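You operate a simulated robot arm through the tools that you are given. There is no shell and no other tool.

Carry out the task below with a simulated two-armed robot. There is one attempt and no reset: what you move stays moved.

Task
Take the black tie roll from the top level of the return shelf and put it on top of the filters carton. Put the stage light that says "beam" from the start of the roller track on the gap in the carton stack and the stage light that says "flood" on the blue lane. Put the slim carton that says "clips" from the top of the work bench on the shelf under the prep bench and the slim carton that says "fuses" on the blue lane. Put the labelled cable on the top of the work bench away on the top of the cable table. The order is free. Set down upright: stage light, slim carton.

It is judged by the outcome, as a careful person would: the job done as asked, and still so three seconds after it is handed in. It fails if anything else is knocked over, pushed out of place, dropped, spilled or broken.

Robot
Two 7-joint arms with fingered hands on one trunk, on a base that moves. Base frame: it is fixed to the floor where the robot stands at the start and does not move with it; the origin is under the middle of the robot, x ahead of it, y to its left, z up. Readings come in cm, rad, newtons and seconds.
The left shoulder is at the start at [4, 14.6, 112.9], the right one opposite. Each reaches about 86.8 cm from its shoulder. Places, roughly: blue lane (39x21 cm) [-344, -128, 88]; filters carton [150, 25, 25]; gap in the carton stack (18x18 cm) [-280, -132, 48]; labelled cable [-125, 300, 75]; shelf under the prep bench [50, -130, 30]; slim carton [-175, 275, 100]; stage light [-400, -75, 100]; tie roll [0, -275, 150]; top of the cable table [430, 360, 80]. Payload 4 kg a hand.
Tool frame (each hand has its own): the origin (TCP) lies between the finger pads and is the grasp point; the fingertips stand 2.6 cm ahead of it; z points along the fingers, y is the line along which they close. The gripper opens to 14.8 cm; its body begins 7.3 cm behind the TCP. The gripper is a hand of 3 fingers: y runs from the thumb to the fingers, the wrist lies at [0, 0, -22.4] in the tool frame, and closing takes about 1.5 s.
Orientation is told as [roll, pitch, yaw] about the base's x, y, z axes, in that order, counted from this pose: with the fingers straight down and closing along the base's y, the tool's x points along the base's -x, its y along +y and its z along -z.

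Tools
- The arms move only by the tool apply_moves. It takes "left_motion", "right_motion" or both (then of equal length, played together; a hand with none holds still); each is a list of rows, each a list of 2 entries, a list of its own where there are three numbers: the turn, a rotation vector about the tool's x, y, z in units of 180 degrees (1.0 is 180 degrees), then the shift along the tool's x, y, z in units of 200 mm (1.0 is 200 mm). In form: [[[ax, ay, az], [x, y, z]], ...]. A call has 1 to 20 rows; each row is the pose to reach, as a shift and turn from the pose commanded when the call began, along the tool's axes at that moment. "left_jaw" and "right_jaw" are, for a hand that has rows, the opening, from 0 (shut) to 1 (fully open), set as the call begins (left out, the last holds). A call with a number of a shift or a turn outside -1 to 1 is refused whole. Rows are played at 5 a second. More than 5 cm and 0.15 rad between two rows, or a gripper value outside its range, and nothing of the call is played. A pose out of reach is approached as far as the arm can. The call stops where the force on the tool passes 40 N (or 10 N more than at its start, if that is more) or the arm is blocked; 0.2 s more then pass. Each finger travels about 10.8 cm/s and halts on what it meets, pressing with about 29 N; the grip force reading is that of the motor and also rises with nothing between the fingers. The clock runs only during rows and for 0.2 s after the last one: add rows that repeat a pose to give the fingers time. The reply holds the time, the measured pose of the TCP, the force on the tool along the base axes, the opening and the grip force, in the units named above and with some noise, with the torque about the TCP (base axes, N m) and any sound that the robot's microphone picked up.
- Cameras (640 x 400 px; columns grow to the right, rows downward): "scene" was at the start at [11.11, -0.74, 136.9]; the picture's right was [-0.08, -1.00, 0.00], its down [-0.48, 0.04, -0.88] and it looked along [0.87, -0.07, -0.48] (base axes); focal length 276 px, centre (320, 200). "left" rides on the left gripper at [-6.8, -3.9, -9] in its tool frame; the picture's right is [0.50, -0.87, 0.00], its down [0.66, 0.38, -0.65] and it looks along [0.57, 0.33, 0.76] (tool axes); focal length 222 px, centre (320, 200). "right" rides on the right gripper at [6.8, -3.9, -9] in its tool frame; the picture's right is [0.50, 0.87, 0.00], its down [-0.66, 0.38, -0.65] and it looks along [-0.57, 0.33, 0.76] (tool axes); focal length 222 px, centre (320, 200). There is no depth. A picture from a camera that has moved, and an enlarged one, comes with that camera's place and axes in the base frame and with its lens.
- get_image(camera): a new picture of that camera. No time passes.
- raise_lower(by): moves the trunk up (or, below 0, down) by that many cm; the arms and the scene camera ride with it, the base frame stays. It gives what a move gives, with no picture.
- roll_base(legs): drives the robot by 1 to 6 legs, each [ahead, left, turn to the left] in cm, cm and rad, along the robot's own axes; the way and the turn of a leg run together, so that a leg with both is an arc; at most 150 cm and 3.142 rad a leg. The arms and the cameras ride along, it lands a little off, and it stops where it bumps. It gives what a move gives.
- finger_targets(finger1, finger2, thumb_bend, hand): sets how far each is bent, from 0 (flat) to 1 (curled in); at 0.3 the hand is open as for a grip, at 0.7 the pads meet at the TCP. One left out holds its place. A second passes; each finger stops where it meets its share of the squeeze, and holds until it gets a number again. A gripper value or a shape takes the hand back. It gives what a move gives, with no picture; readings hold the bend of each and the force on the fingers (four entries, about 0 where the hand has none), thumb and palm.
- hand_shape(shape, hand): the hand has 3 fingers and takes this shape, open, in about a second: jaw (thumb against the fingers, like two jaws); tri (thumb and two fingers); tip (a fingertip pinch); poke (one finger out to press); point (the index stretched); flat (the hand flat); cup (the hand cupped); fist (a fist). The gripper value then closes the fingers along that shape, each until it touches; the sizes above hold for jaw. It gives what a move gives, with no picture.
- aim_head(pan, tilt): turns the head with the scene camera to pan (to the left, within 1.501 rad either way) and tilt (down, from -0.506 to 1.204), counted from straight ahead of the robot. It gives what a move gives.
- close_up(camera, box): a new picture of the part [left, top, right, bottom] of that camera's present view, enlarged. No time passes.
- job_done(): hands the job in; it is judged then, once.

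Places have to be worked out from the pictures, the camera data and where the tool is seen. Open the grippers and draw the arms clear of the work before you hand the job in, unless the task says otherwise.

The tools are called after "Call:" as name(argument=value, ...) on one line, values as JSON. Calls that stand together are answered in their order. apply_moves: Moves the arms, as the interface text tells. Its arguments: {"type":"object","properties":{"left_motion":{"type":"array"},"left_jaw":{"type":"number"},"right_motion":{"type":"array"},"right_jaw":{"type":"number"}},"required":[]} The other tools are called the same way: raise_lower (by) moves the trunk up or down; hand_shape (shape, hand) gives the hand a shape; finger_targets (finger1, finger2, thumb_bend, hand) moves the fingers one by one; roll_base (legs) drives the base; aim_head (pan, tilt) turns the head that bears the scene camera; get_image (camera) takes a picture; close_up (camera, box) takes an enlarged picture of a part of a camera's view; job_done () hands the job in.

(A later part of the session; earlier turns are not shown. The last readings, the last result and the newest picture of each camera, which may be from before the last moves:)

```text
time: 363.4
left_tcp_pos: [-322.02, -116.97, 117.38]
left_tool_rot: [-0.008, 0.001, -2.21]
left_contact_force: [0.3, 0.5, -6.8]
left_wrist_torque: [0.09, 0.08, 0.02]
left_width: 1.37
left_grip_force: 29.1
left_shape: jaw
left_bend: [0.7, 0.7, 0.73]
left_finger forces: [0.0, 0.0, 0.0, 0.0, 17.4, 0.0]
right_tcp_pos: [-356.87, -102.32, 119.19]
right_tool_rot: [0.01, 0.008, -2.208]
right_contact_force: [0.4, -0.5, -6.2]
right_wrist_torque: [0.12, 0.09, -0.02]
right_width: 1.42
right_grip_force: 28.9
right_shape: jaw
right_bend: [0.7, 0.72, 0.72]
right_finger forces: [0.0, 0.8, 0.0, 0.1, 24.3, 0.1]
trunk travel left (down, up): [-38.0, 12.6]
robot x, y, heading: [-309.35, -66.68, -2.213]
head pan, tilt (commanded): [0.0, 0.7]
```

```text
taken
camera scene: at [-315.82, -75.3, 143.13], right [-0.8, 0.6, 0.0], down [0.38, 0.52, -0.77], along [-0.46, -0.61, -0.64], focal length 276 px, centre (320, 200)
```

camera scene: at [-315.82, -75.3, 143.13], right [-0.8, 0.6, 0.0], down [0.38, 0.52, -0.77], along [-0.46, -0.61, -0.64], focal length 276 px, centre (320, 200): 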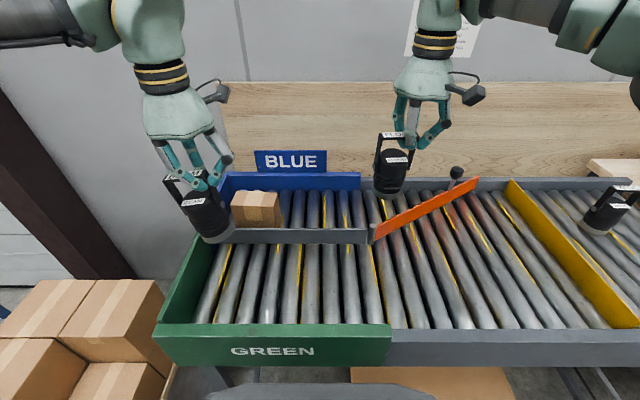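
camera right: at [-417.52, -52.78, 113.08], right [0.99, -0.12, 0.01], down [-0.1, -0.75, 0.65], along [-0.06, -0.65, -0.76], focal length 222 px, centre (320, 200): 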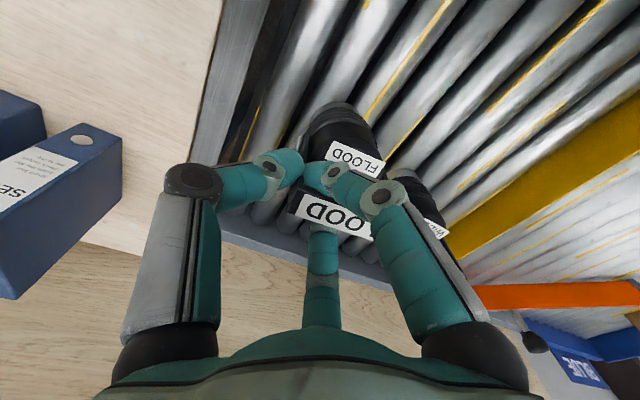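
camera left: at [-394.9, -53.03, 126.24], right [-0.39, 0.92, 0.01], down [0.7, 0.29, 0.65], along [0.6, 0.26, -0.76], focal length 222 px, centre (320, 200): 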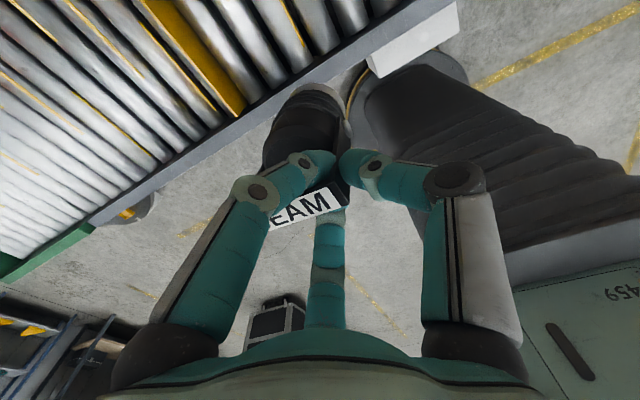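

Now I'll swing FLOOD left and forward over the lane's free part while lowering it to just above the walls.

Call:
apply_moves(right_motion=[[[0, 0, 0], [-0.07, 0.195, 0.03]], [[0, 0, 0], [-0.13, 0.39, 0.06]], [[0, 0, 0], [-0.2, 0.585, 0.1]], [[0, 0, 0], [-0.31, 0.585, 0.27]], [[0, 0, 0], [-0.43, 0.585, 0.42]], [[0, 0, 0], [-0.43, 0.585, 0.42]]])

Call:
close_up(camera="scene", box=[180, 80, 420, 260])

Call:
get_image(camera="right")

```text
time: 364.8
left_tcp_pos: [-322.11, -117.22, 117.23]
left_tool_rot: [-0.008, 0.003, -2.209]
left_contact_force: [-0.4, 0.9, -6.3]
left_wrist_torque: [0.06, 0.06, -0.01]
left_width: 1.37
left_grip_force: 28.9
left_shape: jaw
left_bend: [0.7, 0.7, 0.73]
left_finger forces: [0.0, 0.0, 0.1, 0.0, 17.7, 0.0]
right_tcp_pos: [-352.16, -116.24, 110.78]
right_tool_rot: [0.01, 0.012, -2.205]
right_contact_force: [1.1, 0.3, -6.4]
right_wrist_torque: [0.17, 0.01, 0.0]
right_width: 1.43
right_grip_force: 29.0
right_shape: jaw
right_bend: [0.7, 0.72, 0.72]
right_finger forces: [0.1, 2.1, 0.0, 0.0, 25.2, 0.0]
trunk travel left (down, up): [-38.0, 12.6]
robot x, y, heading: [-309.69, -66.62, -2.209]
head pan, tilt (commanded): [0.0, 0.7]
```

```text
2.22 times, centred on (300, 170) of scene
camera zoom: at [-315.89, -75.48, 143.11], right [-0.8, 0.6, 0.0], down [0.38, 0.52, -0.76], along [-0.46, -0.61, -0.64], focal length 614 px, centre (364, 267)
```

zoom: 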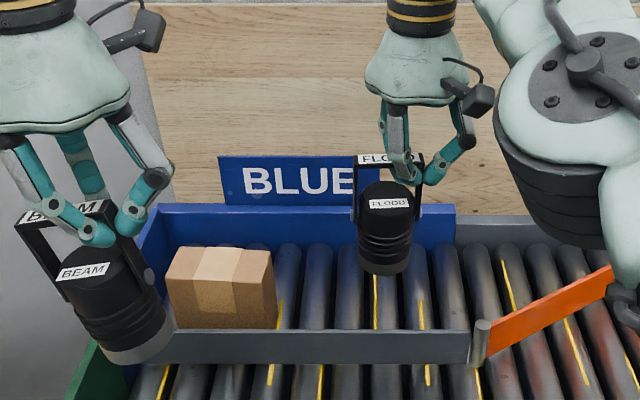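

```text
taken
camera right: at [-351.47, -108.46, 119.87], right [0.99, -0.11, 0.01], down [-0.09, -0.75, 0.65], along [-0.06, -0.65, -0.76], focal length 222 px, centre (320, 200)
```

right: 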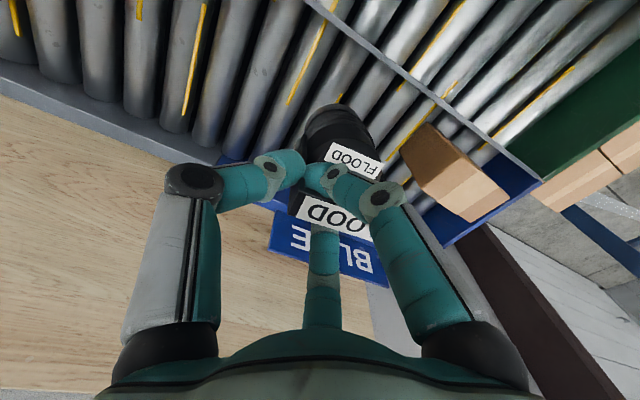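

FLOOD is positioned over the free half of the lane. Lowering it to just above the rollers.

Call:
apply_moves(right_motion=[[[0, 0, 0], [0, 0, 0.13]], [[0, 0, 0], [0, 0, 0.26]], [[0, 0, 0], [0, 0, 0.37]], [[0, 0, 0], [0, 0, 0.37]]])

Call:
close_up(camera="scene", box=[180, 80, 420, 260])

Call:
get_image(camera="right")

```text
time: 365.8
left_tcp_pos: [-322.12, -117.2, 117.15]
left_tool_rot: [-0.008, 0.004, -2.209]
left_contact_force: [0.2, 0.2, -6.1]
left_wrist_torque: [0.02, 0.04, 0.0]
left_width: 1.35
left_grip_force: 28.9
left_shape: jaw
left_bend: [0.7, 0.7, 0.73]
left_finger forces: [0.0, 0.0, 0.1, 0.0, 17.5, 0.0]
right_tcp_pos: [-352.5, -116.23, 103.32]
right_tool_rot: [0.013, 0.01, -2.208]
right_contact_force: [-0.3, -0.5, -5.8]
right_wrist_torque: [0.14, 0.09, -0.01]
right_width: 1.4
right_grip_force: 28.9
right_shape: jaw
right_bend: [0.7, 0.72, 0.72]
right_finger forces: [0.1, 3.0, 0.1, 0.0, 24.7, 0.0]
trunk travel left (down, up): [-38.0, 12.6]
robot x, y, heading: [-309.84, -66.73, -2.211]
head pan, tilt (commanded): [0.0, 0.7]
```

```text
2.22 times, centred on (300, 170) of scene
camera zoom: at [-315.96, -75.53, 143.1], right [-0.8, 0.6, 0.0], down [0.39, 0.52, -0.76], along [-0.46, -0.61, -0.65], focal length 614 px, centre (364, 267)
```

zoom: 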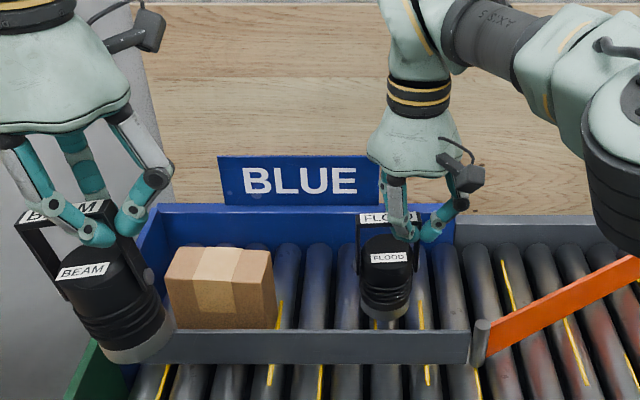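

```text
taken
camera right: at [-351.72, -108.44, 112.37], right [0.99, -0.11, 0.01], down [-0.09, -0.75, 0.65], along [-0.06, -0.65, -0.76], focal length 222 px, centre (320, 200)
```

right: 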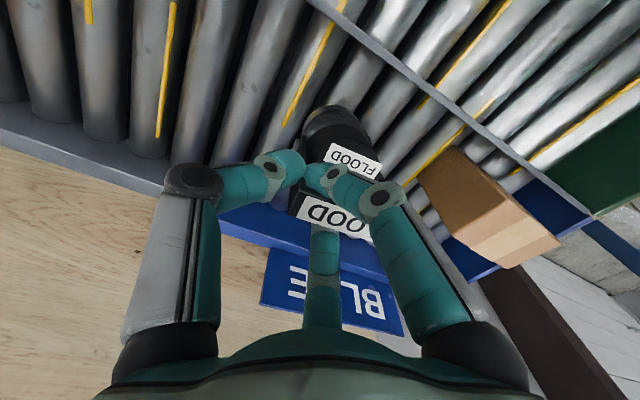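

The lamp is inside the lane between FUSES and the post. Stepping down until it rests on the rollers.

Call:
apply_moves(right_motion=[[[0, 0, 0], [0, 0, 0.02]], [[0, 0, 0], [0, 0, 0.04]]])

Call:
apply_moves(right_motion=[[[0, 0, 0], [0, 0, 0.015]], [[0, 0, 0], [0, 0, 0.03]]])

```text
time: 366.4
left_tcp_pos: [-322.19, -117.26, 117.16]
left_tool_rot: [-0.008, 0.006, -2.211]
left_contact_force: [-0.7, -0.2, -6.8]
left_wrist_torque: [0.01, 0.09, 0.03]
left_width: 1.33
left_grip_force: 29.2
left_shape: jaw
left_bend: [0.7, 0.7, 0.73]
left_finger forces: [0.0, 0.1, 0.0, 0.1, 17.5, 0.0]
right_tcp_pos: [-352.48, -116.22, 102.48]
right_tool_rot: [0.009, 0.012, -2.208]
right_contact_force: [0.2, 0.6, -6.9]
right_wrist_torque: [0.14, 0.06, 0.02]
right_width: 1.4
right_grip_force: 29.0
right_shape: jaw
right_bend: [0.7, 0.72, 0.72]
right_finger forces: [0.0, 3.0, 0.0, 0.1, 24.8, 0.0]
trunk travel left (down, up): [-38.0, 12.6]
robot x, y, heading: [-309.43, -66.74, -2.204]
head pan, tilt (commanded): [0.0, 0.7]
```

```text
time: 367.0
left_tcp_pos: [-322.24, -117.22, 117.16]
left_tool_rot: [-0.009, 0.006, -2.21]
left_contact_force: [-0.1, 0.5, -5.5]
left_wrist_torque: [0.07, 0.07, 0.0]
left_width: 1.35
left_grip_force: 28.6
left_shape: jaw
left_bend: [0.7, 0.7, 0.73]
left_finger forces: [0.0, 0.1, 0.0, 0.0, 17.5, 0.0]
right_tcp_pos: [-352.46, -116.21, 101.88]
right_tool_rot: [0.009, 0.013, -2.208]
right_contact_force: [-0.1, 0.1, -5.9]
right_wrist_torque: [0.15, 0.09, -0.03]
right_width: 1.41
right_grip_force: 28.9
right_shape: jaw
right_bend: [0.7, 0.72, 0.72]
right_finger forces: [0.0, 3.1, 0.0, 0.0, 24.7, 0.0]
trunk travel left (down, up): [-38.0, 12.6]
robot x, y, heading: [-309.36, -66.94, -2.21]
head pan, tilt (commanded): [0.0, 0.7]
```

Not touching yet at z=101.9. Continuing.

Call:
apply_moves(right_motion=[[[0, 0, 0], [0, 0, 0.012]], [[0, 0, 0], [0, 0, 0.024]]])

Call:
apply_moves(right_motion=[[[0, 0, 0], [0, 0, 0.012]], [[0, 0, 0], [0, 0, 0.024]]])

Call:
get_image(camera="right")

```text
time: 367.6
left_tcp_pos: [-322.16, -117.1, 117.25]
left_tool_rot: [-0.009, 0.004, -2.21]
left_contact_force: [0.2, 0.1, -5.2]
left_wrist_torque: [0.02, 0.04, 0.02]
left_width: 1.37
left_grip_force: 28.5
left_shape: jaw
left_bend: [0.7, 0.7, 0.73]
left_finger forces: [0.0, 0.0, 0.0, 0.0, 17.5, 0.1]
right_tcp_pos: [-352.5, -116.29, 101.43]
right_tool_rot: [0.01, 0.01, -2.208]
right_contact_force: [0.3, -0.5, -3.0]
right_wrist_torque: [0.13, 0.09, 0.04]
right_width: 1.43
right_grip_force: 28.4
right_shape: jaw
right_bend: [0.7, 0.72, 0.72]
right_finger forces: [0.0, 3.4, 0.1, 0.0, 25.3, 0.0]
trunk travel left (down, up): [-38.0, 12.6]
robot x, y, heading: [-310.14, -67.09, -2.212]
head pan, tilt (commanded): [0.0, 0.7]
```

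```text
time: 368.2
left_tcp_pos: [-322.03, -116.95, 117.39]
left_tool_rot: [-0.008, 0.002, -2.209]
left_contact_force: [-0.9, -0.4, -5.5]
left_wrist_torque: [0.06, 0.03, 0.0]
left_width: 1.35
left_grip_force: 28.8
left_shape: jaw
left_bend: [0.7, 0.7, 0.73]
left_finger forces: [0.0, 0.1, 0.1, 0.0, 17.5, 0.0]
right_tcp_pos: [-352.48, -116.05, 101.35]
right_tool_rot: [0.01, 0.004, -2.208]
right_contact_force: [-2.9, -0.1, 18.1]
right_wrist_torque: [0.14, 0.15, 0.0]
right_width: 1.46
right_grip_force: 29.3
right_shape: jaw
right_bend: [0.7, 0.72, 0.73]
right_finger forces: [54.2, 6.5, 0.0, 0.0, 30.2, 0.0]
trunk travel left (down, up): [-38.0, 12.6]
robot x, y, heading: [-309.27, -66.91, -2.209]
head pan, tilt (commanded): [0.0, 0.7]
```

```text
taken
camera right: at [-351.68, -108.29, 110.36], right [0.99, -0.11, 0.01], down [-0.09, -0.75, 0.66], along [-0.07, -0.65, -0.76], focal length 222 px, centre (320, 200)
```

right: 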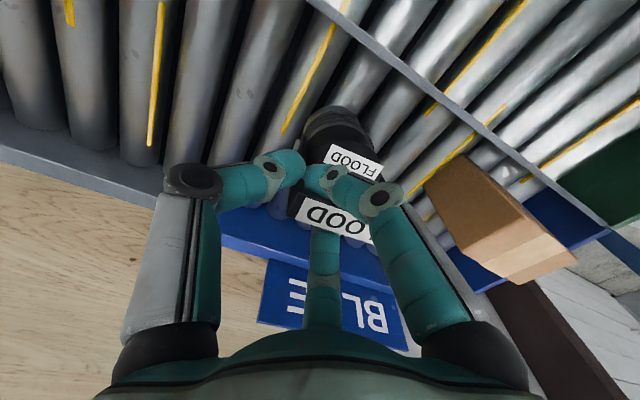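

The lamp is resting on the rollers (contact at 101.4). I'll ease off a little and open the hand.

Call:
apply_moves(right_motion=[[[0, 0, 0], [0, 0, -0.012]], [[0, 0, 0], [0, 0, -0.018]]])

Call:
apply_moves(right_motion=[[[0, 0, 0], [0, 0, 0]], [[0, 0, 0], [0, 0, 0]], [[0, 0, 0], [0, 0, 0]], [[0, 0, 0], [0, 0, 0]], [[0, 0, 0], [0, 0, 0]], [[0, 0, 0], [0, 0, 0]]], right_jaw=1.0)

Call:
get_image(camera="right")

Call:
close_up(camera="scene", box=[180, 80, 420, 260])

```text
time: 368.8
left_tcp_pos: [-322.04, -117.11, 117.29]
left_tool_rot: [-0.008, 0.002, -2.209]
left_contact_force: [0.3, -0.1, -6.9]
left_wrist_torque: [0.0, 0.05, 0.01]
left_width: 1.36
left_grip_force: 28.7
left_shape: jaw
left_bend: [0.7, 0.7, 0.73]
left_finger forces: [0.0, 0.1, 0.0, 0.0, 17.5, 0.0]
right_tcp_pos: [-352.37, -116.26, 101.41]
right_tool_rot: [0.011, 0.01, -2.208]
right_contact_force: [-3.4, -0.3, 10.8]
right_wrist_torque: [0.09, 0.15, 0.02]
right_width: 1.44
right_grip_force: 28.7
right_shape: jaw
right_bend: [0.7, 0.72, 0.73]
right_finger forces: [0.0, 6.6, 0.1, 0.1, 29.1, 0.0]
trunk travel left (down, up): [-38.0, 12.6]
robot x, y, heading: [-309.46, -66.77, -2.211]
head pan, tilt (commanded): [0.0, 0.7]
```

```text
time: 370.2
left_tcp_pos: [-322.15, -117.07, 117.27]
left_tool_rot: [-0.008, 0.004, -2.211]
left_contact_force: [0.4, -1.1, -6.2]
left_wrist_torque: [0.01, 0.03, 0.03]
left_width: 1.36
left_grip_force: 29.2
left_shape: jaw
left_bend: [0.7, 0.7, 0.73]
left_finger forces: [0.0, 0.0, 0.0, 0.0, 17.6, 0.0]
right_tcp_pos: [-352.24, -116.33, 101.44]
right_tool_rot: [0.008, 0.01, -2.208]
right_contact_force: [0.2, -0.3, 0.8]
right_wrist_torque: [0.03, -0.01, -0.01]
right_width: 14.77
right_grip_force: 0.0
right_shape: jaw
right_bend: [0.3, 0.3, 0.3]
right_finger forces: [0.0, 0.0, 0.0, 0.1, 0.1, 0.1]
trunk travel left (down, up): [-38.0, 12.6]
robot x, y, heading: [-309.46, -66.7, -2.212]
head pan, tilt (commanded): [0.0, 0.7]
```

```text
taken
camera right: at [-351.66, -108.44, 110.41], right [0.99, -0.11, 0.01], down [-0.09, -0.75, 0.65], along [-0.06, -0.65, -0.76], focal length 222 px, centre (320, 200)
```

right: 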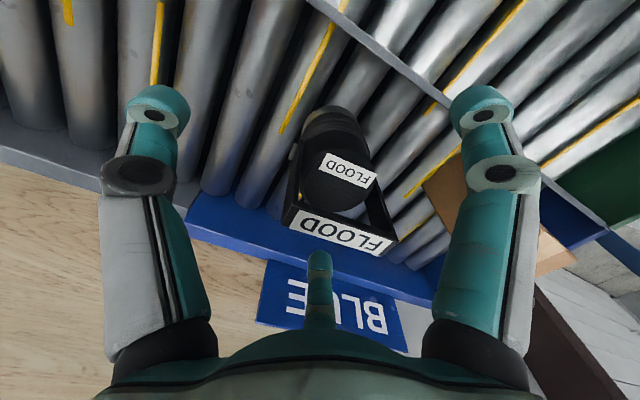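

```text
2.22 times, centred on (300, 170) of scene
camera zoom: at [-315.9, -75.43, 143.11], right [-0.8, 0.6, 0.0], down [0.39, 0.52, -0.76], along [-0.46, -0.61, -0.64], focal length 614 px, centre (364, 267)
```

zoom: 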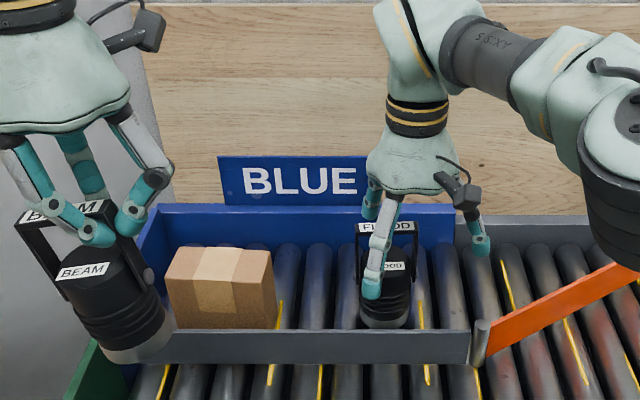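

FLOOD stands upright in the lane, fully released. Raising the right hand and drawing it back.

Call:
apply_moves(right_motion=[[[0, 0, 0], [0, 0, -0.1]], [[0, 0, 0], [0, 0, -0.25]], [[0, 0, 0], [0, 0, -0.4]], [[0, 0, 0], [0.15, -0.05, -0.5]], [[0, 0, 0], [0.35, -0.1, -0.55]], [[0, 0, 0], [0.55, -0.2, -0.6]], [[0, 0, 0], [0.75, -0.3, -0.65]], [[0, 0, 0], [0.95, -0.4, -0.7]]])

Call:
close_up(camera="scene", box=[180, 80, 420, 260])

```text
time: 372.0
left_tcp_pos: [-322.07, -116.99, 117.34]
left_tool_rot: [-0.008, 0.002, -2.208]
left_contact_force: [0.2, 0.3, -4.5]
left_wrist_torque: [0.01, -0.01, 0.03]
left_width: 1.36
left_grip_force: 28.9
left_shape: jaw
left_bend: [0.7, 0.7, 0.73]
left_finger forces: [0.0, 0.0, 0.0, 0.1, 17.7, 0.0]
right_tcp_pos: [-347.85, -95.95, 115.7]
right_tool_rot: [0.012, 0.009, -2.207]
right_contact_force: [-0.4, 0.4, -0.1]
right_wrist_torque: [-0.03, -0.01, 0.0]
right_width: 14.79
right_grip_force: 0.1
right_shape: jaw
right_bend: [0.3, 0.3, 0.3]
right_finger forces: [0.1, 0.0, 0.1, 0.0, 0.0, 0.0]
trunk travel left (down, up): [-38.0, 12.6]
robot x, y, heading: [-309.62, -66.56, -2.211]
head pan, tilt (commanded): [0.0, 0.7]
```

```text
2.22 times, centred on (300, 170) of scene
camera zoom: at [-315.9, -75.21, 143.13], right [-0.8, 0.6, 0.0], down [0.39, 0.52, -0.77], along [-0.46, -0.61, -0.64], focal length 614 px, centre (364, 267)
```

zoom: 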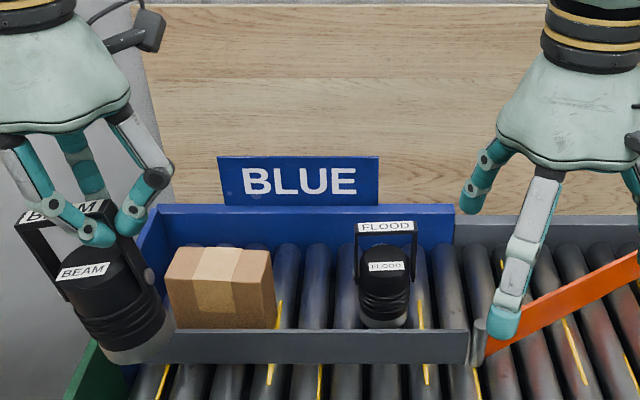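

Both FUSES and FLOOD stand in the blue lane. Now to place BEAM on the carton stack: backing off and shifting left to view the gap.

Call:
roll_base(legs=[[-45, 0, 0], [0, 42, 0]])

Call:
aim_head(pan=0.1, tilt=0.7)

Call:
get_image(camera="scene")

```text
time: 376.9
left_tcp_pos: [-262.08, -105.74, 117.23]
left_tool_rot: [-0.007, 0.002, -2.213]
left_contact_force: [-0.9, -0.1, -5.7]
left_wrist_torque: [0.02, 0.05, -0.02]
left_width: 1.33
left_grip_force: 28.8
left_shape: jaw
left_bend: [0.7, 0.7, 0.74]
left_finger forces: [0.1, 0.0, 0.0, 0.0, 17.8, 0.0]
right_tcp_pos: [-287.52, -84.74, 115.42]
right_tool_rot: [0.01, 0.01, -2.211]
right_contact_force: [-0.8, -0.1, 0.4]
right_wrist_torque: [-0.01, 0.0, 0.02]
right_width: 14.81
right_grip_force: 0.1
right_shape: jaw
right_bend: [0.3, 0.3, 0.3]
right_finger forces: [0.0, 0.0, 0.0, 0.1, 0.1, 0.0]
trunk travel left (down, up): [-38.0, 12.6]
robot x, y, heading: [-249.35, -55.58, -2.212]
head pan, tilt (commanded): [0.0, 0.7]
```

```text
time: 377.6
left_tcp_pos: [-261.88, -105.88, 117.27]
left_tool_rot: [-0.009, 0.004, -2.212]
left_contact_force: [-0.5, -0.2, -6.7]
left_wrist_torque: [0.04, 0.03, 0.0]
left_width: 1.36
left_grip_force: 28.6
left_shape: jaw
left_bend: [0.7, 0.7, 0.74]
left_finger forces: [0.0, 0.1, 0.0, 0.1, 17.6, 0.1]
right_tcp_pos: [-287.52, -84.86, 115.5]
right_tool_rot: [0.011, 0.011, -2.213]
right_contact_force: [0.0, -0.1, 0.2]
right_wrist_torque: [-0.02, -0.01, 0.0]
right_width: 14.79
right_grip_force: 0.0
right_shape: jaw
right_bend: [0.3, 0.3, 0.3]
right_finger forces: [0.1, 0.0, 0.1, 0.0, 0.0, 0.1]
trunk travel left (down, up): [-38.0, 12.6]
robot x, y, heading: [-249.13, -55.57, -2.209]
head pan, tilt (commanded): [0.099, 0.7]
```

```text
taken
camera scene: at [-254.81, -64.66, 143.11], right [-0.86, 0.52, 0.0], down [0.33, 0.55, -0.76], along [-0.4, -0.65, -0.64], focal length 276 px, centre (320, 200)
```

scene: 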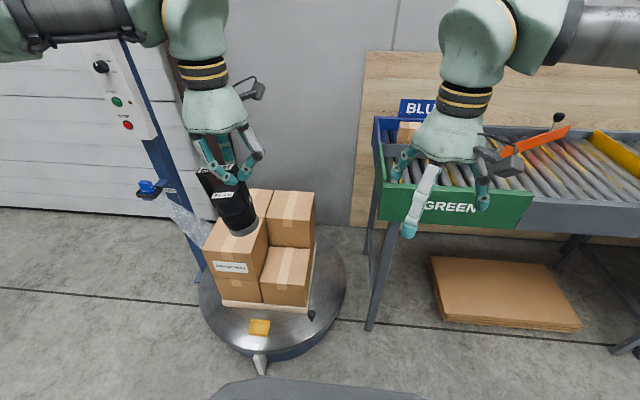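

The gap is the lower front-right spot in the stack. Zooming to measure it.

Call:
close_up(camera="scene", box=[180, 160, 380, 340])

```text
2.22 times, centred on (280, 250) of scene
camera zoom: at [-254.81, -64.66, 143.11], right [-0.86, 0.52, 0.0], down [0.33, 0.55, -0.76], along [-0.4, -0.65, -0.64], focal length 614 px, centre (409, 89)
```

zoom: 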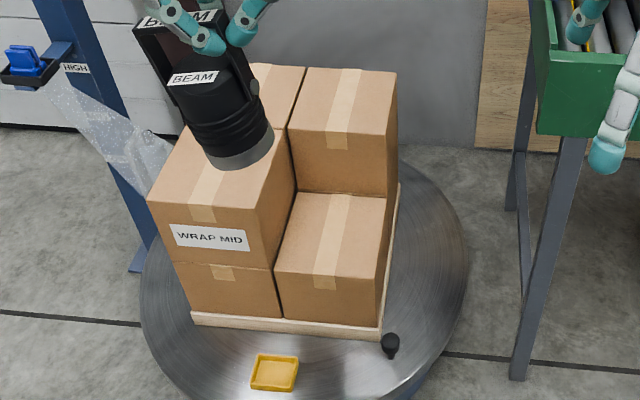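

The gap is an 18 x 18 cm spot centred at (-279.3, -132.9, 48), with neighbours up to z≈66.6 behind and to the left. I'll tuck the right hand back and lower the trunk.

Call:
apply_moves(right_motion=[[[0, 0, 0], [0.2, 0, -0.05]], [[0, 0, 0], [0.4, 0, -0.1]], [[0, 0, 0], [0.55, 0, -0.2]], [[0, 0, 0], [0.6, 0, -0.3]]])

Call:
raise_lower(by=-26)

Call:
aim_head(pan=0.2, tilt=0.9)

Call:
get_image(camera="scene")

```text
time: 378.6
left_tcp_pos: [-261.92, -105.79, 117.25]
left_tool_rot: [-0.009, 0.004, -2.214]
left_contact_force: [0.6, 0.6, -6.2]
left_wrist_torque: [0.0, 0.05, 0.0]
left_width: 1.37
left_grip_force: 29.3
left_shape: jaw
left_bend: [0.7, 0.7, 0.74]
left_finger forces: [0.0, 0.0, 0.0, 0.0, 17.6, 0.0]
right_tcp_pos: [-280.35, -75.05, 121.69]
right_tool_rot: [0.01, 0.009, -2.213]
right_contact_force: [-0.9, 0.4, 0.2]
right_wrist_torque: [0.03, -0.03, 0.0]
right_width: 14.82
right_grip_force: 0.0
right_shape: jaw
right_bend: [0.3, 0.3, 0.3]
right_finger forces: [0.0, 0.1, 0.0, 0.0, 0.1, 0.0]
trunk travel left (down, up): [-38.0, 12.6]
robot x, y, heading: [-249.39, -56.05, -2.216]
head pan, tilt (commanded): [0.099, 0.7]
```

```text
time: 381.3
left_tcp_pos: [-261.88, -105.79, 91.25]
left_tool_rot: [-0.008, 0.004, -2.213]
left_contact_force: [0.1, 0.9, -5.7]
left_wrist_torque: [0.06, 0.04, 0.01]
left_width: 1.34
left_grip_force: 28.7
left_shape: jaw
left_bend: [0.7, 0.7, 0.74]
left_finger forces: [0.0, 0.1, 0.1, 0.0, 17.5, 0.0]
right_tcp_pos: [-280.35, -75.18, 95.69]
right_tool_rot: [0.01, 0.01, -2.212]
right_contact_force: [-0.3, 0.3, -0.2]
right_wrist_torque: [0.01, -0.01, -0.02]
right_width: 14.8
right_grip_force: 0.1
right_shape: jaw
right_bend: [0.3, 0.3, 0.3]
right_finger forces: [0.1, 0.0, 0.1, 0.0, 0.1, 0.1]
trunk travel left (down, up): [-12.0, 38.6]
robot x, y, heading: [-249.27, -55.6, -2.214]
head pan, tilt (commanded): [0.099, 0.7]
```

```text
time: 382.0
left_tcp_pos: [-261.89, -105.77, 91.19]
left_tool_rot: [-0.009, 0.004, -2.212]
left_contact_force: [-1.3, -0.2, -6.1]
left_wrist_torque: [-0.01, 0.02, 0.01]
left_width: 1.36
left_grip_force: 29.3
left_shape: jaw
left_bend: [0.7, 0.7, 0.74]
left_finger forces: [0.0, 0.0, 0.0, 0.1, 17.7, 0.0]
right_tcp_pos: [-280.42, -75.13, 95.59]
right_tool_rot: [0.01, 0.013, -2.21]
right_contact_force: [0.3, 0.3, 0.6]
right_wrist_torque: [0.01, -0.03, 0.02]
right_width: 14.78
right_grip_force: 0.1
right_shape: jaw
right_bend: [0.3, 0.3, 0.3]
right_finger forces: [0.0, 0.0, 0.1, 0.0, 0.1, 0.0]
trunk travel left (down, up): [-12.0, 38.6]
robot x, y, heading: [-249.5, -55.48, -2.22]
head pan, tilt (commanded): [0.201, 0.901]
```

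```text
taken
camera scene: at [-253.65, -64.19, 115.54], right [-0.9, 0.43, 0.0], down [0.34, 0.71, -0.62], along [-0.27, -0.56, -0.78], focal length 276 px, centre (320, 200)
```

scene: 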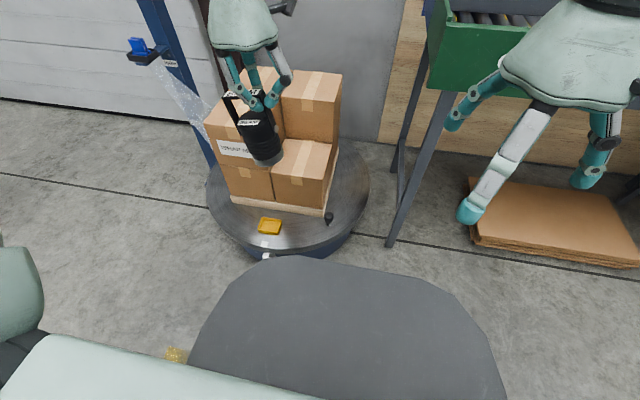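

There's about 22 cm between my base front and the turntable. Moving 15 cm forward and 5 cm left, then extending the lamp over the gap.

Call:
roll_base(legs=[[0, 5, 0], [14, 0, 0]])

Call:
aim_head(pan=0.25, tilt=0.8)

Call:
get_image(camera="scene")

Call:
get_image(camera="left")

```text
time: 383.8
left_tcp_pos: [-266.4, -120.09, 91.23]
left_tool_rot: [-0.008, 0.003, -2.213]
left_contact_force: [0.2, -0.6, -7.0]
left_wrist_torque: [0.06, 0.04, 0.0]
left_width: 1.31
left_grip_force: 29.5
left_shape: jaw
left_bend: [0.7, 0.7, 0.74]
left_finger forces: [0.1, 0.0, 0.0, 0.0, 17.7, 0.0]
right_tcp_pos: [-284.94, -89.39, 95.66]
right_tool_rot: [0.011, 0.009, -2.211]
right_contact_force: [-0.5, 0.5, -0.2]
right_wrist_torque: [0.03, -0.03, 0.0]
right_width: 14.8
right_grip_force: 0.1
right_shape: jaw
right_bend: [0.3, 0.3, 0.3]
right_finger forces: [0.0, 0.1, 0.0, 0.0, 0.1, 0.0]
trunk travel left (down, up): [-12.0, 38.6]
robot x, y, heading: [-253.78, -69.63, -2.216]
head pan, tilt (commanded): [0.201, 0.901]
```

```text
time: 384.5
left_tcp_pos: [-266.43, -120.1, 91.24]
left_tool_rot: [-0.007, 0.005, -2.212]
left_contact_force: [-0.4, 0.3, -6.5]
left_wrist_torque: [0.03, 0.08, -0.01]
left_width: 1.35
left_grip_force: 29.8
left_shape: jaw
left_bend: [0.7, 0.7, 0.74]
left_finger forces: [0.1, 0.0, 0.0, 0.0, 17.6, 0.0]
right_tcp_pos: [-284.92, -89.43, 95.77]
right_tool_rot: [0.01, 0.01, -2.211]
right_contact_force: [0.1, -0.1, 0.1]
right_wrist_torque: [-0.01, -0.02, 0.02]
right_width: 14.76
right_grip_force: 0.1
right_shape: jaw
right_bend: [0.3, 0.3, 0.3]
right_finger forces: [0.1, 0.0, 0.1, 0.0, 0.0, 0.1]
trunk travel left (down, up): [-12.0, 38.6]
robot x, y, heading: [-253.48, -69.91, -2.217]
head pan, tilt (commanded): [0.25, 0.799]
```

```text
taken
camera scene: at [-257.95, -79.05, 116.32], right [-0.92, 0.38, 0.0], down [0.28, 0.66, -0.7], along [-0.27, -0.64, -0.72], focal length 276 px, centre (320, 200)
```

scene: 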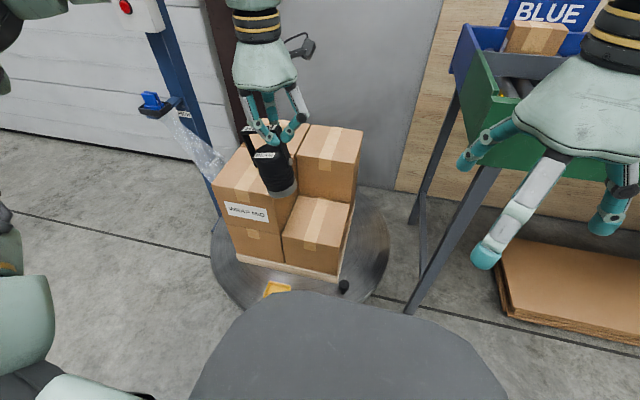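

```text
taken
camera left: at [-273.43, -123.35, 100.25], right [-0.39, 0.92, 0.01], down [0.7, 0.29, 0.65], along [0.6, 0.26, -0.76], focal length 222 px, centre (320, 200)
```

left: 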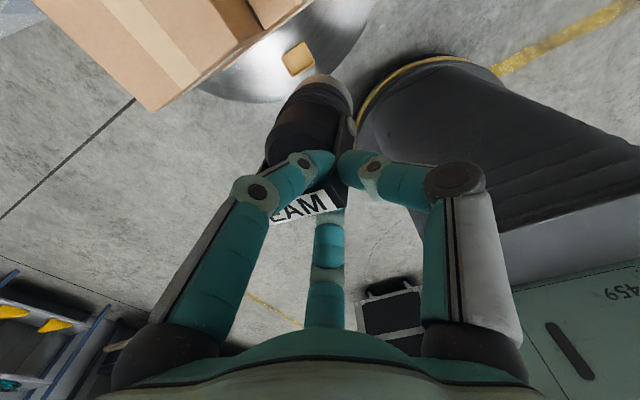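

Extending the left hand forward over the gap at safe height.

Call:
apply_moves(left_motion=[[[0, 0, 0], [-0.2, -0.03, 0]], [[0, 0, 0], [-0.4, -0.06, 0]], [[0, 0, 0], [-0.6, -0.09, 0]], [[0, 0, 0], [-0.8, -0.12, 0]], [[0, 0, 0], [-0.86, -0.13, 0]], [[0, 0, 0], [-0.86, -0.13, 0]]])

Call:
close_up(camera="scene", box=[190, 60, 430, 280])

Call:
get_image(camera="left")

```text
time: 385.9
left_tcp_pos: [-278.79, -132.17, 91.25]
left_tool_rot: [-0.008, 0.002, -2.216]
left_contact_force: [0.6, -0.2, -6.4]
left_wrist_torque: [0.02, 0.06, 0.0]
left_width: 1.34
left_grip_force: 29.1
left_shape: jaw
left_bend: [0.7, 0.7, 0.74]
left_finger forces: [0.1, 0.1, 0.0, 0.0, 17.6, 0.0]
right_tcp_pos: [-284.9, -89.43, 95.64]
right_tool_rot: [0.01, 0.011, -2.211]
right_contact_force: [-0.1, 0.9, -0.1]
right_wrist_torque: [0.01, 0.0, 0.0]
right_width: 14.79
right_grip_force: 0.0
right_shape: jaw
right_bend: [0.3, 0.3, 0.3]
right_finger forces: [0.0, 0.0, 0.0, 0.0, 0.0, 0.0]
trunk travel left (down, up): [-12.0, 38.6]
robot x, y, heading: [-253.36, -69.94, -2.213]
head pan, tilt (commanded): [0.25, 0.799]
```

```text
1.82 times, centred on (310, 170) of scene
camera zoom: at [-257.96, -79.07, 116.32], right [-0.92, 0.38, 0.0], down [0.28, 0.66, -0.7], along [-0.27, -0.64, -0.72], focal length 502 px, centre (338, 254)
```

zoom: 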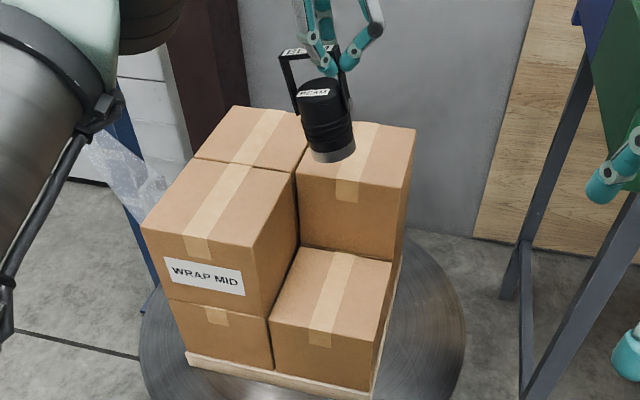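

```text
taken
camera left: at [-285.93, -135.58, 100.21], right [-0.39, 0.92, 0.01], down [0.7, 0.29, 0.65], along [0.6, 0.26, -0.76], focal length 222 px, centre (320, 200)
```

left: 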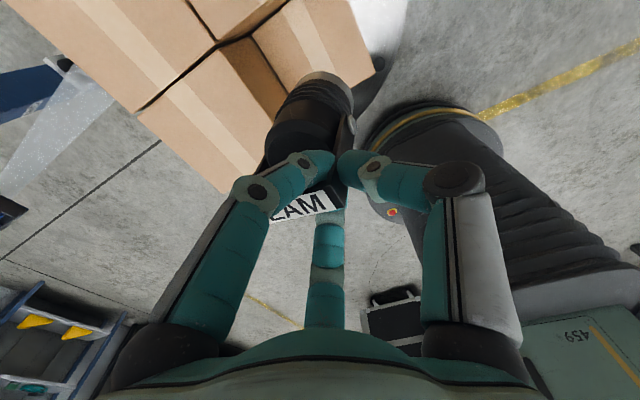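

The lamp is centred over the gap. Lowering 20 cm first and checking.

Call:
apply_moves(left_motion=[[[0, 0, 0], [0, 0, 0.2]], [[0, 0, 0], [0, 0, 0.4]], [[0, 0, 0], [0, 0, 0.6]], [[0, 0, 0], [0, 0, 0.8]], [[0, 0, 0], [0, 0, 1.0]], [[0, 0, 0], [0, 0, 1.0]]])

Call:
close_up(camera="scene", box=[190, 60, 430, 280])

Call:
get_image(camera="left")

```text
time: 387.3
left_tcp_pos: [-278.86, -132.12, 71.3]
left_tool_rot: [-0.007, 0.004, -2.214]
left_contact_force: [0.4, 0.5, -6.0]
left_wrist_torque: [0.05, 0.03, 0.02]
left_width: 1.37
left_grip_force: 28.8
left_shape: jaw
left_bend: [0.7, 0.7, 0.74]
left_finger forces: [0.0, 0.0, 0.0, 0.0, 17.5, 0.1]
right_tcp_pos: [-284.85, -89.35, 95.61]
right_tool_rot: [0.008, 0.009, -2.212]
right_contact_force: [-0.7, -0.1, 0.3]
right_wrist_torque: [-0.01, 0.02, 0.02]
right_width: 14.79
right_grip_force: 0.1
right_shape: jaw
right_bend: [0.3, 0.3, 0.3]
right_finger forces: [0.1, 0.1, 0.0, 0.0, 0.0, 0.1]
trunk travel left (down, up): [-12.0, 38.6]
robot x, y, heading: [-253.58, -69.29, -2.216]
head pan, tilt (commanded): [0.25, 0.799]
```

```text
1.82 times, centred on (310, 170) of scene
camera zoom: at [-257.96, -79.02, 116.33], right [-0.92, 0.38, 0.0], down [0.28, 0.66, -0.7], along [-0.27, -0.64, -0.72], focal length 502 px, centre (338, 254)
```

zoom: 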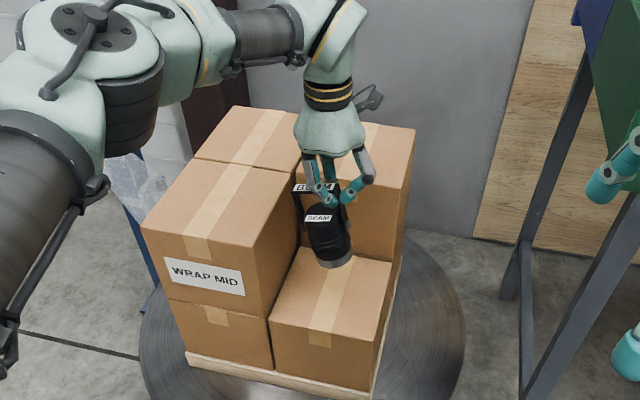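

```text
taken
camera left: at [-285.93, -135.46, 80.23], right [-0.39, 0.92, 0.01], down [0.7, 0.29, 0.65], along [0.6, 0.26, -0.76], focal length 222 px, centre (320, 200)
```

left: 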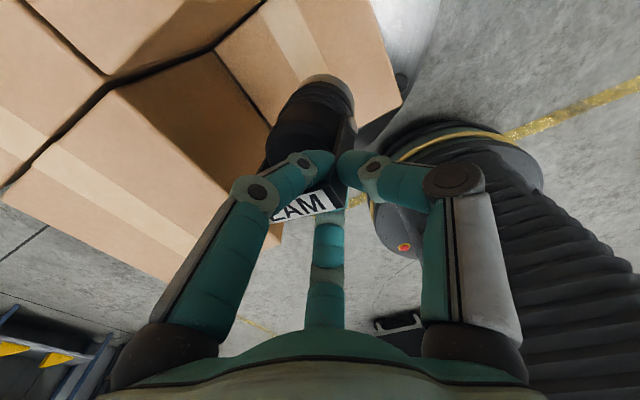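

Well inside the gap. Lowering further to just above the carton top.

Call:
apply_moves(left_motion=[[[0, 0, 0], [-0.03, 0, 0.15]], [[0, 0, 0], [-0.04, 0, 0.3]], [[0, 0, 0], [-0.04, 0, 0.38]], [[0, 0, 0], [-0.04, 0, 0.38]]])

Call:
apply_moves(left_motion=[[[0, 0, 0], [0, 0, 0.015]], [[0, 0, 0], [0, 0, 0.03]]])

Call:
get_image(camera="left")

Call:
close_up(camera="scene", box=[250, 120, 390, 270])

```text
time: 388.3
left_tcp_pos: [-279.33, -132.59, 63.57]
left_tool_rot: [-0.01, 0.003, -2.214]
left_contact_force: [0.0, 0.4, -5.3]
left_wrist_torque: [0.02, 0.03, 0.03]
left_width: 1.35
left_grip_force: 29.1
left_shape: jaw
left_bend: [0.7, 0.7, 0.74]
left_finger forces: [0.0, 0.1, 0.0, 0.1, 17.4, 0.0]
right_tcp_pos: [-284.9, -89.37, 95.67]
right_tool_rot: [0.01, 0.011, -2.211]
right_contact_force: [0.5, -0.2, -0.7]
right_wrist_torque: [0.02, -0.01, 0.0]
right_width: 14.8
right_grip_force: 0.0
right_shape: jaw
right_bend: [0.3, 0.3, 0.3]
right_finger forces: [0.0, 0.1, 0.1, 0.0, 0.0, 0.1]
trunk travel left (down, up): [-12.0, 38.6]
robot x, y, heading: [-253.75, -70.23, -2.212]
head pan, tilt (commanded): [0.25, 0.799]
```

```text
time: 388.9
left_tcp_pos: [-279.33, -132.68, 62.96]
left_tool_rot: [-0.009, 0.003, -2.213]
left_contact_force: [0.5, -0.7, -5.2]
left_wrist_torque: [0.03, 0.07, 0.01]
left_width: 1.35
left_grip_force: 28.9
left_shape: jaw
left_bend: [0.7, 0.7, 0.74]
left_finger forces: [0.1, 0.0, 0.1, 0.0, 17.4, 0.1]
right_tcp_pos: [-284.94, -89.43, 95.61]
right_tool_rot: [0.011, 0.009, -2.212]
right_contact_force: [0.1, 0.5, 0.3]
right_wrist_torque: [0.02, 0.0, -0.01]
right_width: 14.78
right_grip_force: 0.1
right_shape: jaw
right_bend: [0.3, 0.3, 0.3]
right_finger forces: [0.0, 0.1, 0.0, 0.1, 0.0, 0.0]
trunk travel left (down, up): [-12.0, 38.6]
robot x, y, heading: [-253.58, -70.2, -2.217]
head pan, tilt (commanded): [0.25, 0.799]
```

```text
taken
camera left: at [-286.45, -135.97, 71.97], right [-0.39, 0.92, 0.01], down [0.7, 0.29, 0.65], along [0.6, 0.26, -0.76], focal length 222 px, centre (320, 200)
```

left: 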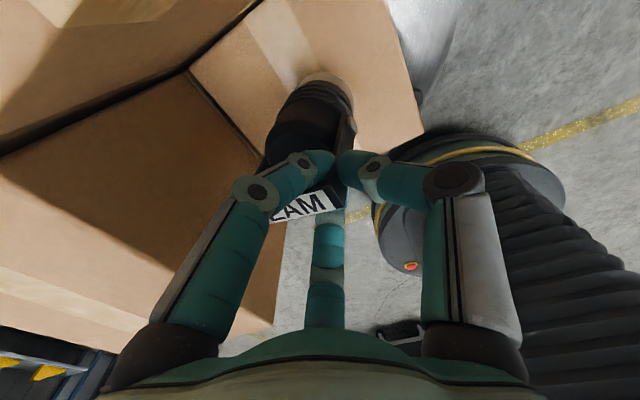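

```text
2.67 times, centred on (320, 195) of scene
camera zoom: at [-257.98, -79.07, 116.32], right [-0.92, 0.38, 0.0], down [0.28, 0.66, -0.7], along [-0.27, -0.64, -0.72], focal length 736 px, centre (320, 213)
```

zoom: 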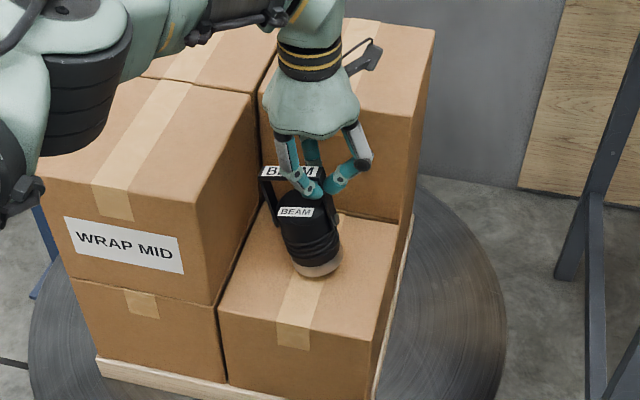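

Nearly there; small steps down until contact.

Call:
apply_moves(left_motion=[[[0, 0, 0], [0, 0, 0.015]], [[0, 0, 0], [0, 0, 0.03]]])

Call:
apply_moves(left_motion=[[[0, 0, 0], [0, 0, 0.012]], [[0, 0, 0], [0, 0, 0.024]]])

```text
time: 389.5
left_tcp_pos: [-279.31, -132.68, 62.55]
left_tool_rot: [-0.008, 0.002, -2.216]
left_contact_force: [0.2, 0.8, -6.2]
left_wrist_torque: [0.04, -0.01, 0.01]
left_width: 1.34
left_grip_force: 29.2
left_shape: jaw
left_bend: [0.7, 0.7, 0.74]
left_finger forces: [0.1, 0.0, 0.0, 0.0, 17.4, 0.1]
right_tcp_pos: [-284.88, -89.43, 95.53]
right_tool_rot: [0.012, 0.009, -2.212]
right_contact_force: [-0.2, -0.4, -0.6]
right_wrist_torque: [0.01, 0.03, 0.0]
right_width: 14.79
right_grip_force: 0.1
right_shape: jaw
right_bend: [0.3, 0.3, 0.3]
right_finger forces: [0.0, 0.0, 0.0, 0.0, 0.1, 0.0]
trunk travel left (down, up): [-12.0, 38.6]
robot x, y, heading: [-253.54, -70.11, -2.214]
head pan, tilt (commanded): [0.25, 0.799]
```

```text
time: 390.1
left_tcp_pos: [-279.53, -132.69, 62.24]
left_tool_rot: [-0.007, 0.0, -2.215]
left_contact_force: [-1.7, 0.9, 7.7]
left_wrist_torque: [0.08, 0.13, 0.0]
left_width: 1.32
left_grip_force: 28.9
left_shape: jaw
left_bend: [0.7, 0.7, 0.74]
left_finger forces: [0.0, 0.0, 0.0, 0.1, 21.7, 0.1]
right_tcp_pos: [-284.96, -89.29, 95.65]
right_tool_rot: [0.01, 0.008, -2.211]
right_contact_force: [0.2, 0.0, -0.4]
right_wrist_torque: [0.0, -0.02, 0.02]
right_width: 14.78
right_grip_force: 0.1
right_shape: jaw
right_bend: [0.3, 0.3, 0.3]
right_finger forces: [0.0, 0.1, 0.0, 0.1, 0.0, 0.0]
trunk travel left (down, up): [-12.0, 38.6]
robot x, y, heading: [-253.7, -69.7, -2.214]
head pan, tilt (commanded): [0.25, 0.799]
```

Contact. A slightly firmer seat, then ease off and release.

Call:
apply_moves(left_motion=[[[0, 0, 0], [0, 0, 0.01]], [[0, 0, 0], [0, 0, 0.016]]])

Call:
get_image(camera="left")

Call:
close_up(camera="scene", box=[270, 150, 370, 250])

```text
time: 390.7
left_tcp_pos: [-279.6, -132.5, 62.01]
left_tool_rot: [-0.01, -0.002, -2.215]
left_contact_force: [-5.2, 4.9, 22.5]
left_wrist_torque: [0.22, 0.3, -0.02]
left_width: 1.48
left_grip_force: 29.4
left_shape: jaw
left_bend: [0.7, 0.7, 0.74]
left_finger forces: [0.0, 0.0, 0.1, 0.0, 27.0, 0.0]
right_tcp_pos: [-284.94, -89.11, 95.83]
right_tool_rot: [0.01, 0.008, -2.212]
right_contact_force: [0.3, -1.0, -0.1]
right_wrist_torque: [-0.03, 0.04, -0.04]
right_width: 14.79
right_grip_force: 0.1
right_shape: jaw
right_bend: [0.3, 0.3, 0.3]
right_finger forces: [0.0, 0.1, 0.0, 0.1, 0.1, 0.1]
trunk travel left (down, up): [-12.0, 38.6]
robot x, y, heading: [-253.77, -70.11, -2.212]
head pan, tilt (commanded): [0.25, 0.799]
```

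```text
taken
camera left: at [-286.52, -135.73, 71.11], right [-0.39, 0.92, 0.01], down [0.7, 0.29, 0.65], along [0.59, 0.26, -0.76], focal length 222 px, centre (320, 200)
```

left: 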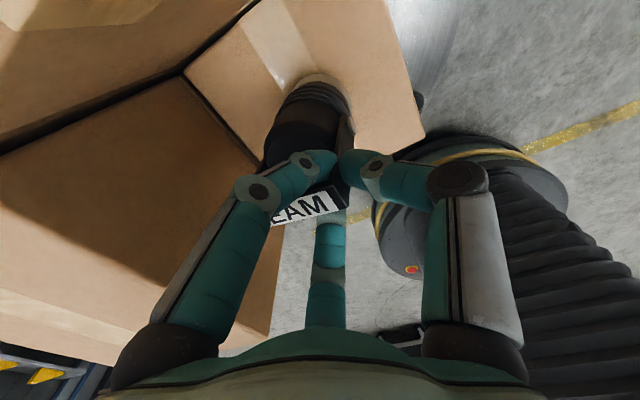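

```text
4.00 times, centred on (320, 200) of scene
camera zoom: at [-257.89, -78.69, 116.38], right [-0.92, 0.38, 0.0], down [0.28, 0.66, -0.7], along [-0.27, -0.65, -0.72], focal length 1104 px, centre (320, 200)
```

zoom: 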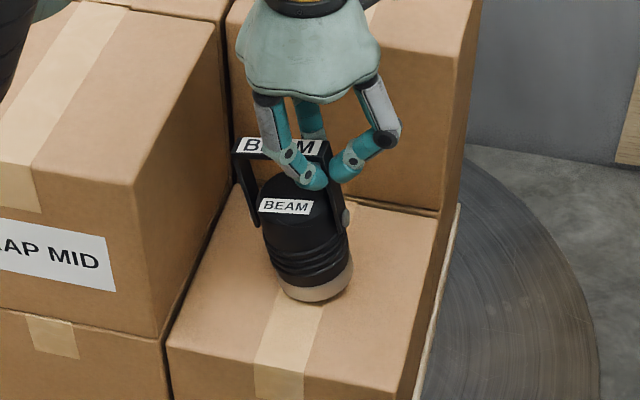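

The lamp leans about 8–10°. I'll lift slightly, roll the hand to plumb it, then lower again for a clean set-down.

Call:
apply_moves(left_motion=[[[0, 0, 0], [0, 0, -0.04]], [[0, 0, 0], [0, 0, -0.08]], [[-0.025, 0, 0], [0, 0, -0.08]], [[-0.05, 0, 0], [0, 0, -0.08]], [[-0.05, 0, 0], [0, 0, -0.08]]])

Call:
close_up(camera="scene", box=[270, 150, 370, 250])

Call:
get_image(camera="left")

```text
time: 391.9
left_tcp_pos: [-279.19, -132.76, 63.24]
left_tool_rot: [0.15, 0.005, -2.215]
left_contact_force: [0.6, -0.4, -6.8]
left_wrist_torque: [0.07, 0.12, 0.01]
left_width: 1.43
left_grip_force: 29.2
left_shape: jaw
left_bend: [0.7, 0.7, 0.74]
left_finger forces: [0.1, 0.0, 0.1, 0.1, 19.2, 0.0]
right_tcp_pos: [-284.94, -89.5, 95.65]
right_tool_rot: [0.011, 0.011, -2.211]
right_contact_force: [-0.4, -0.1, -0.3]
right_wrist_torque: [-0.03, 0.02, -0.02]
right_width: 14.8
right_grip_force: 0.0
right_shape: jaw
right_bend: [0.3, 0.3, 0.3]
right_finger forces: [0.0, 0.1, 0.0, 0.1, 0.0, 0.0]
trunk travel left (down, up): [-12.0, 38.6]
robot x, y, heading: [-253.87, -69.84, -2.217]
head pan, tilt (commanded): [0.25, 0.799]
```

```text
4.00 times, centred on (320, 200) of scene
camera zoom: at [-257.95, -79.07, 116.32], right [-0.92, 0.38, 0.0], down [0.28, 0.66, -0.7], along [-0.27, -0.64, -0.72], focal length 1104 px, centre (320, 200)
```

zoom: 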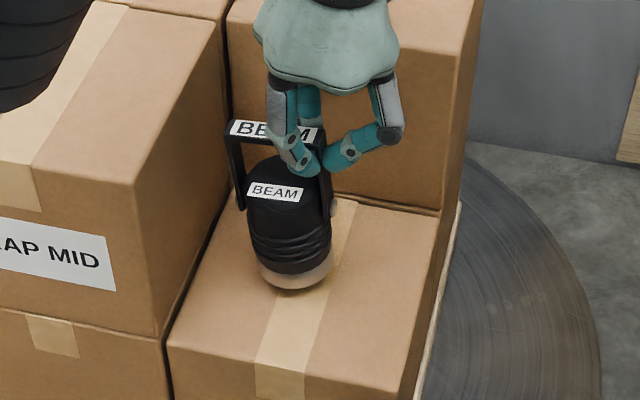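

```text
taken
camera left: at [-287.48, -135.16, 71.49], right [-0.39, 0.91, -0.13], down [0.61, 0.36, 0.71], along [0.69, 0.19, -0.7], focal length 222 px, centre (320, 200)
```

left: 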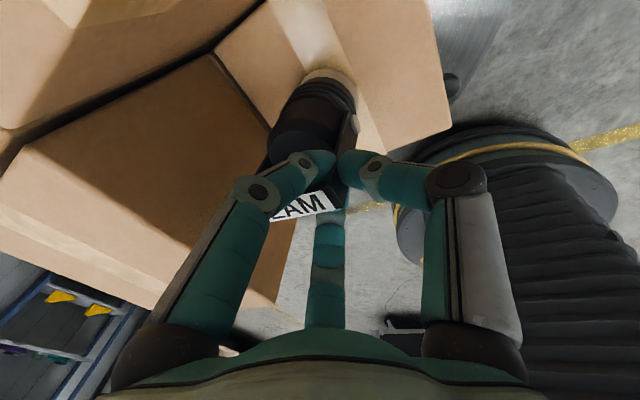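

Nearly plumb now. Lowering again to contact.

Call:
apply_moves(left_motion=[[[-0.015, 0, 0], [0, -0.003, 0.02]], [[-0.015, 0, 0], [0, -0.006, 0.04]]])

Call:
apply_moves(left_motion=[[[0, 0, 0], [0, -0.002, 0.012]], [[0, 0, 0], [0, -0.004, 0.022]]])

```text
time: 392.5
left_tcp_pos: [-279.3, -132.64, 62.32]
left_tool_rot: [0.198, 0.002, -2.213]
left_contact_force: [-0.1, 0.8, -6.4]
left_wrist_torque: [0.09, 0.08, -0.01]
left_width: 1.42
left_grip_force: 29.4
left_shape: jaw
left_bend: [0.7, 0.7, 0.74]
left_finger forces: [0.1, 0.0, 0.0, 0.1, 19.5, 0.0]
right_tcp_pos: [-284.94, -89.5, 95.56]
right_tool_rot: [0.009, 0.01, -2.212]
right_contact_force: [-0.8, 0.3, 0.8]
right_wrist_torque: [0.0, -0.01, -0.02]
right_width: 14.79
right_grip_force: 0.1
right_shape: jaw
right_bend: [0.3, 0.3, 0.3]
right_finger forces: [0.1, 0.0, 0.1, 0.0, 0.1, 0.1]
trunk travel left (down, up): [-12.0, 38.6]
robot x, y, heading: [-253.85, -69.7, -2.217]
head pan, tilt (commanded): [0.25, 0.799]
```

```text
time: 393.1
left_tcp_pos: [-279.29, -132.75, 62.0]
left_tool_rot: [0.195, 0.004, -2.212]
left_contact_force: [1.1, 0.4, -5.6]
left_wrist_torque: [0.12, 0.12, 0.0]
left_width: 1.42
left_grip_force: 28.9
left_shape: jaw
left_bend: [0.7, 0.7, 0.74]
left_finger forces: [0.1, 0.0, 0.0, 0.1, 19.5, 0.0]
right_tcp_pos: [-284.95, -89.31, 95.62]
right_tool_rot: [0.011, 0.011, -2.212]
right_contact_force: [0.9, 0.5, 0.0]
right_wrist_torque: [0.0, -0.01, 0.01]
right_width: 14.8
right_grip_force: 0.0
right_shape: jaw
right_bend: [0.3, 0.3, 0.3]
right_finger forces: [0.1, 0.0, 0.0, 0.0, 0.0, 0.0]
trunk travel left (down, up): [-12.0, 38.6]
robot x, y, heading: [-253.5, -69.97, -2.216]
head pan, tilt (commanded): [0.25, 0.799]
```

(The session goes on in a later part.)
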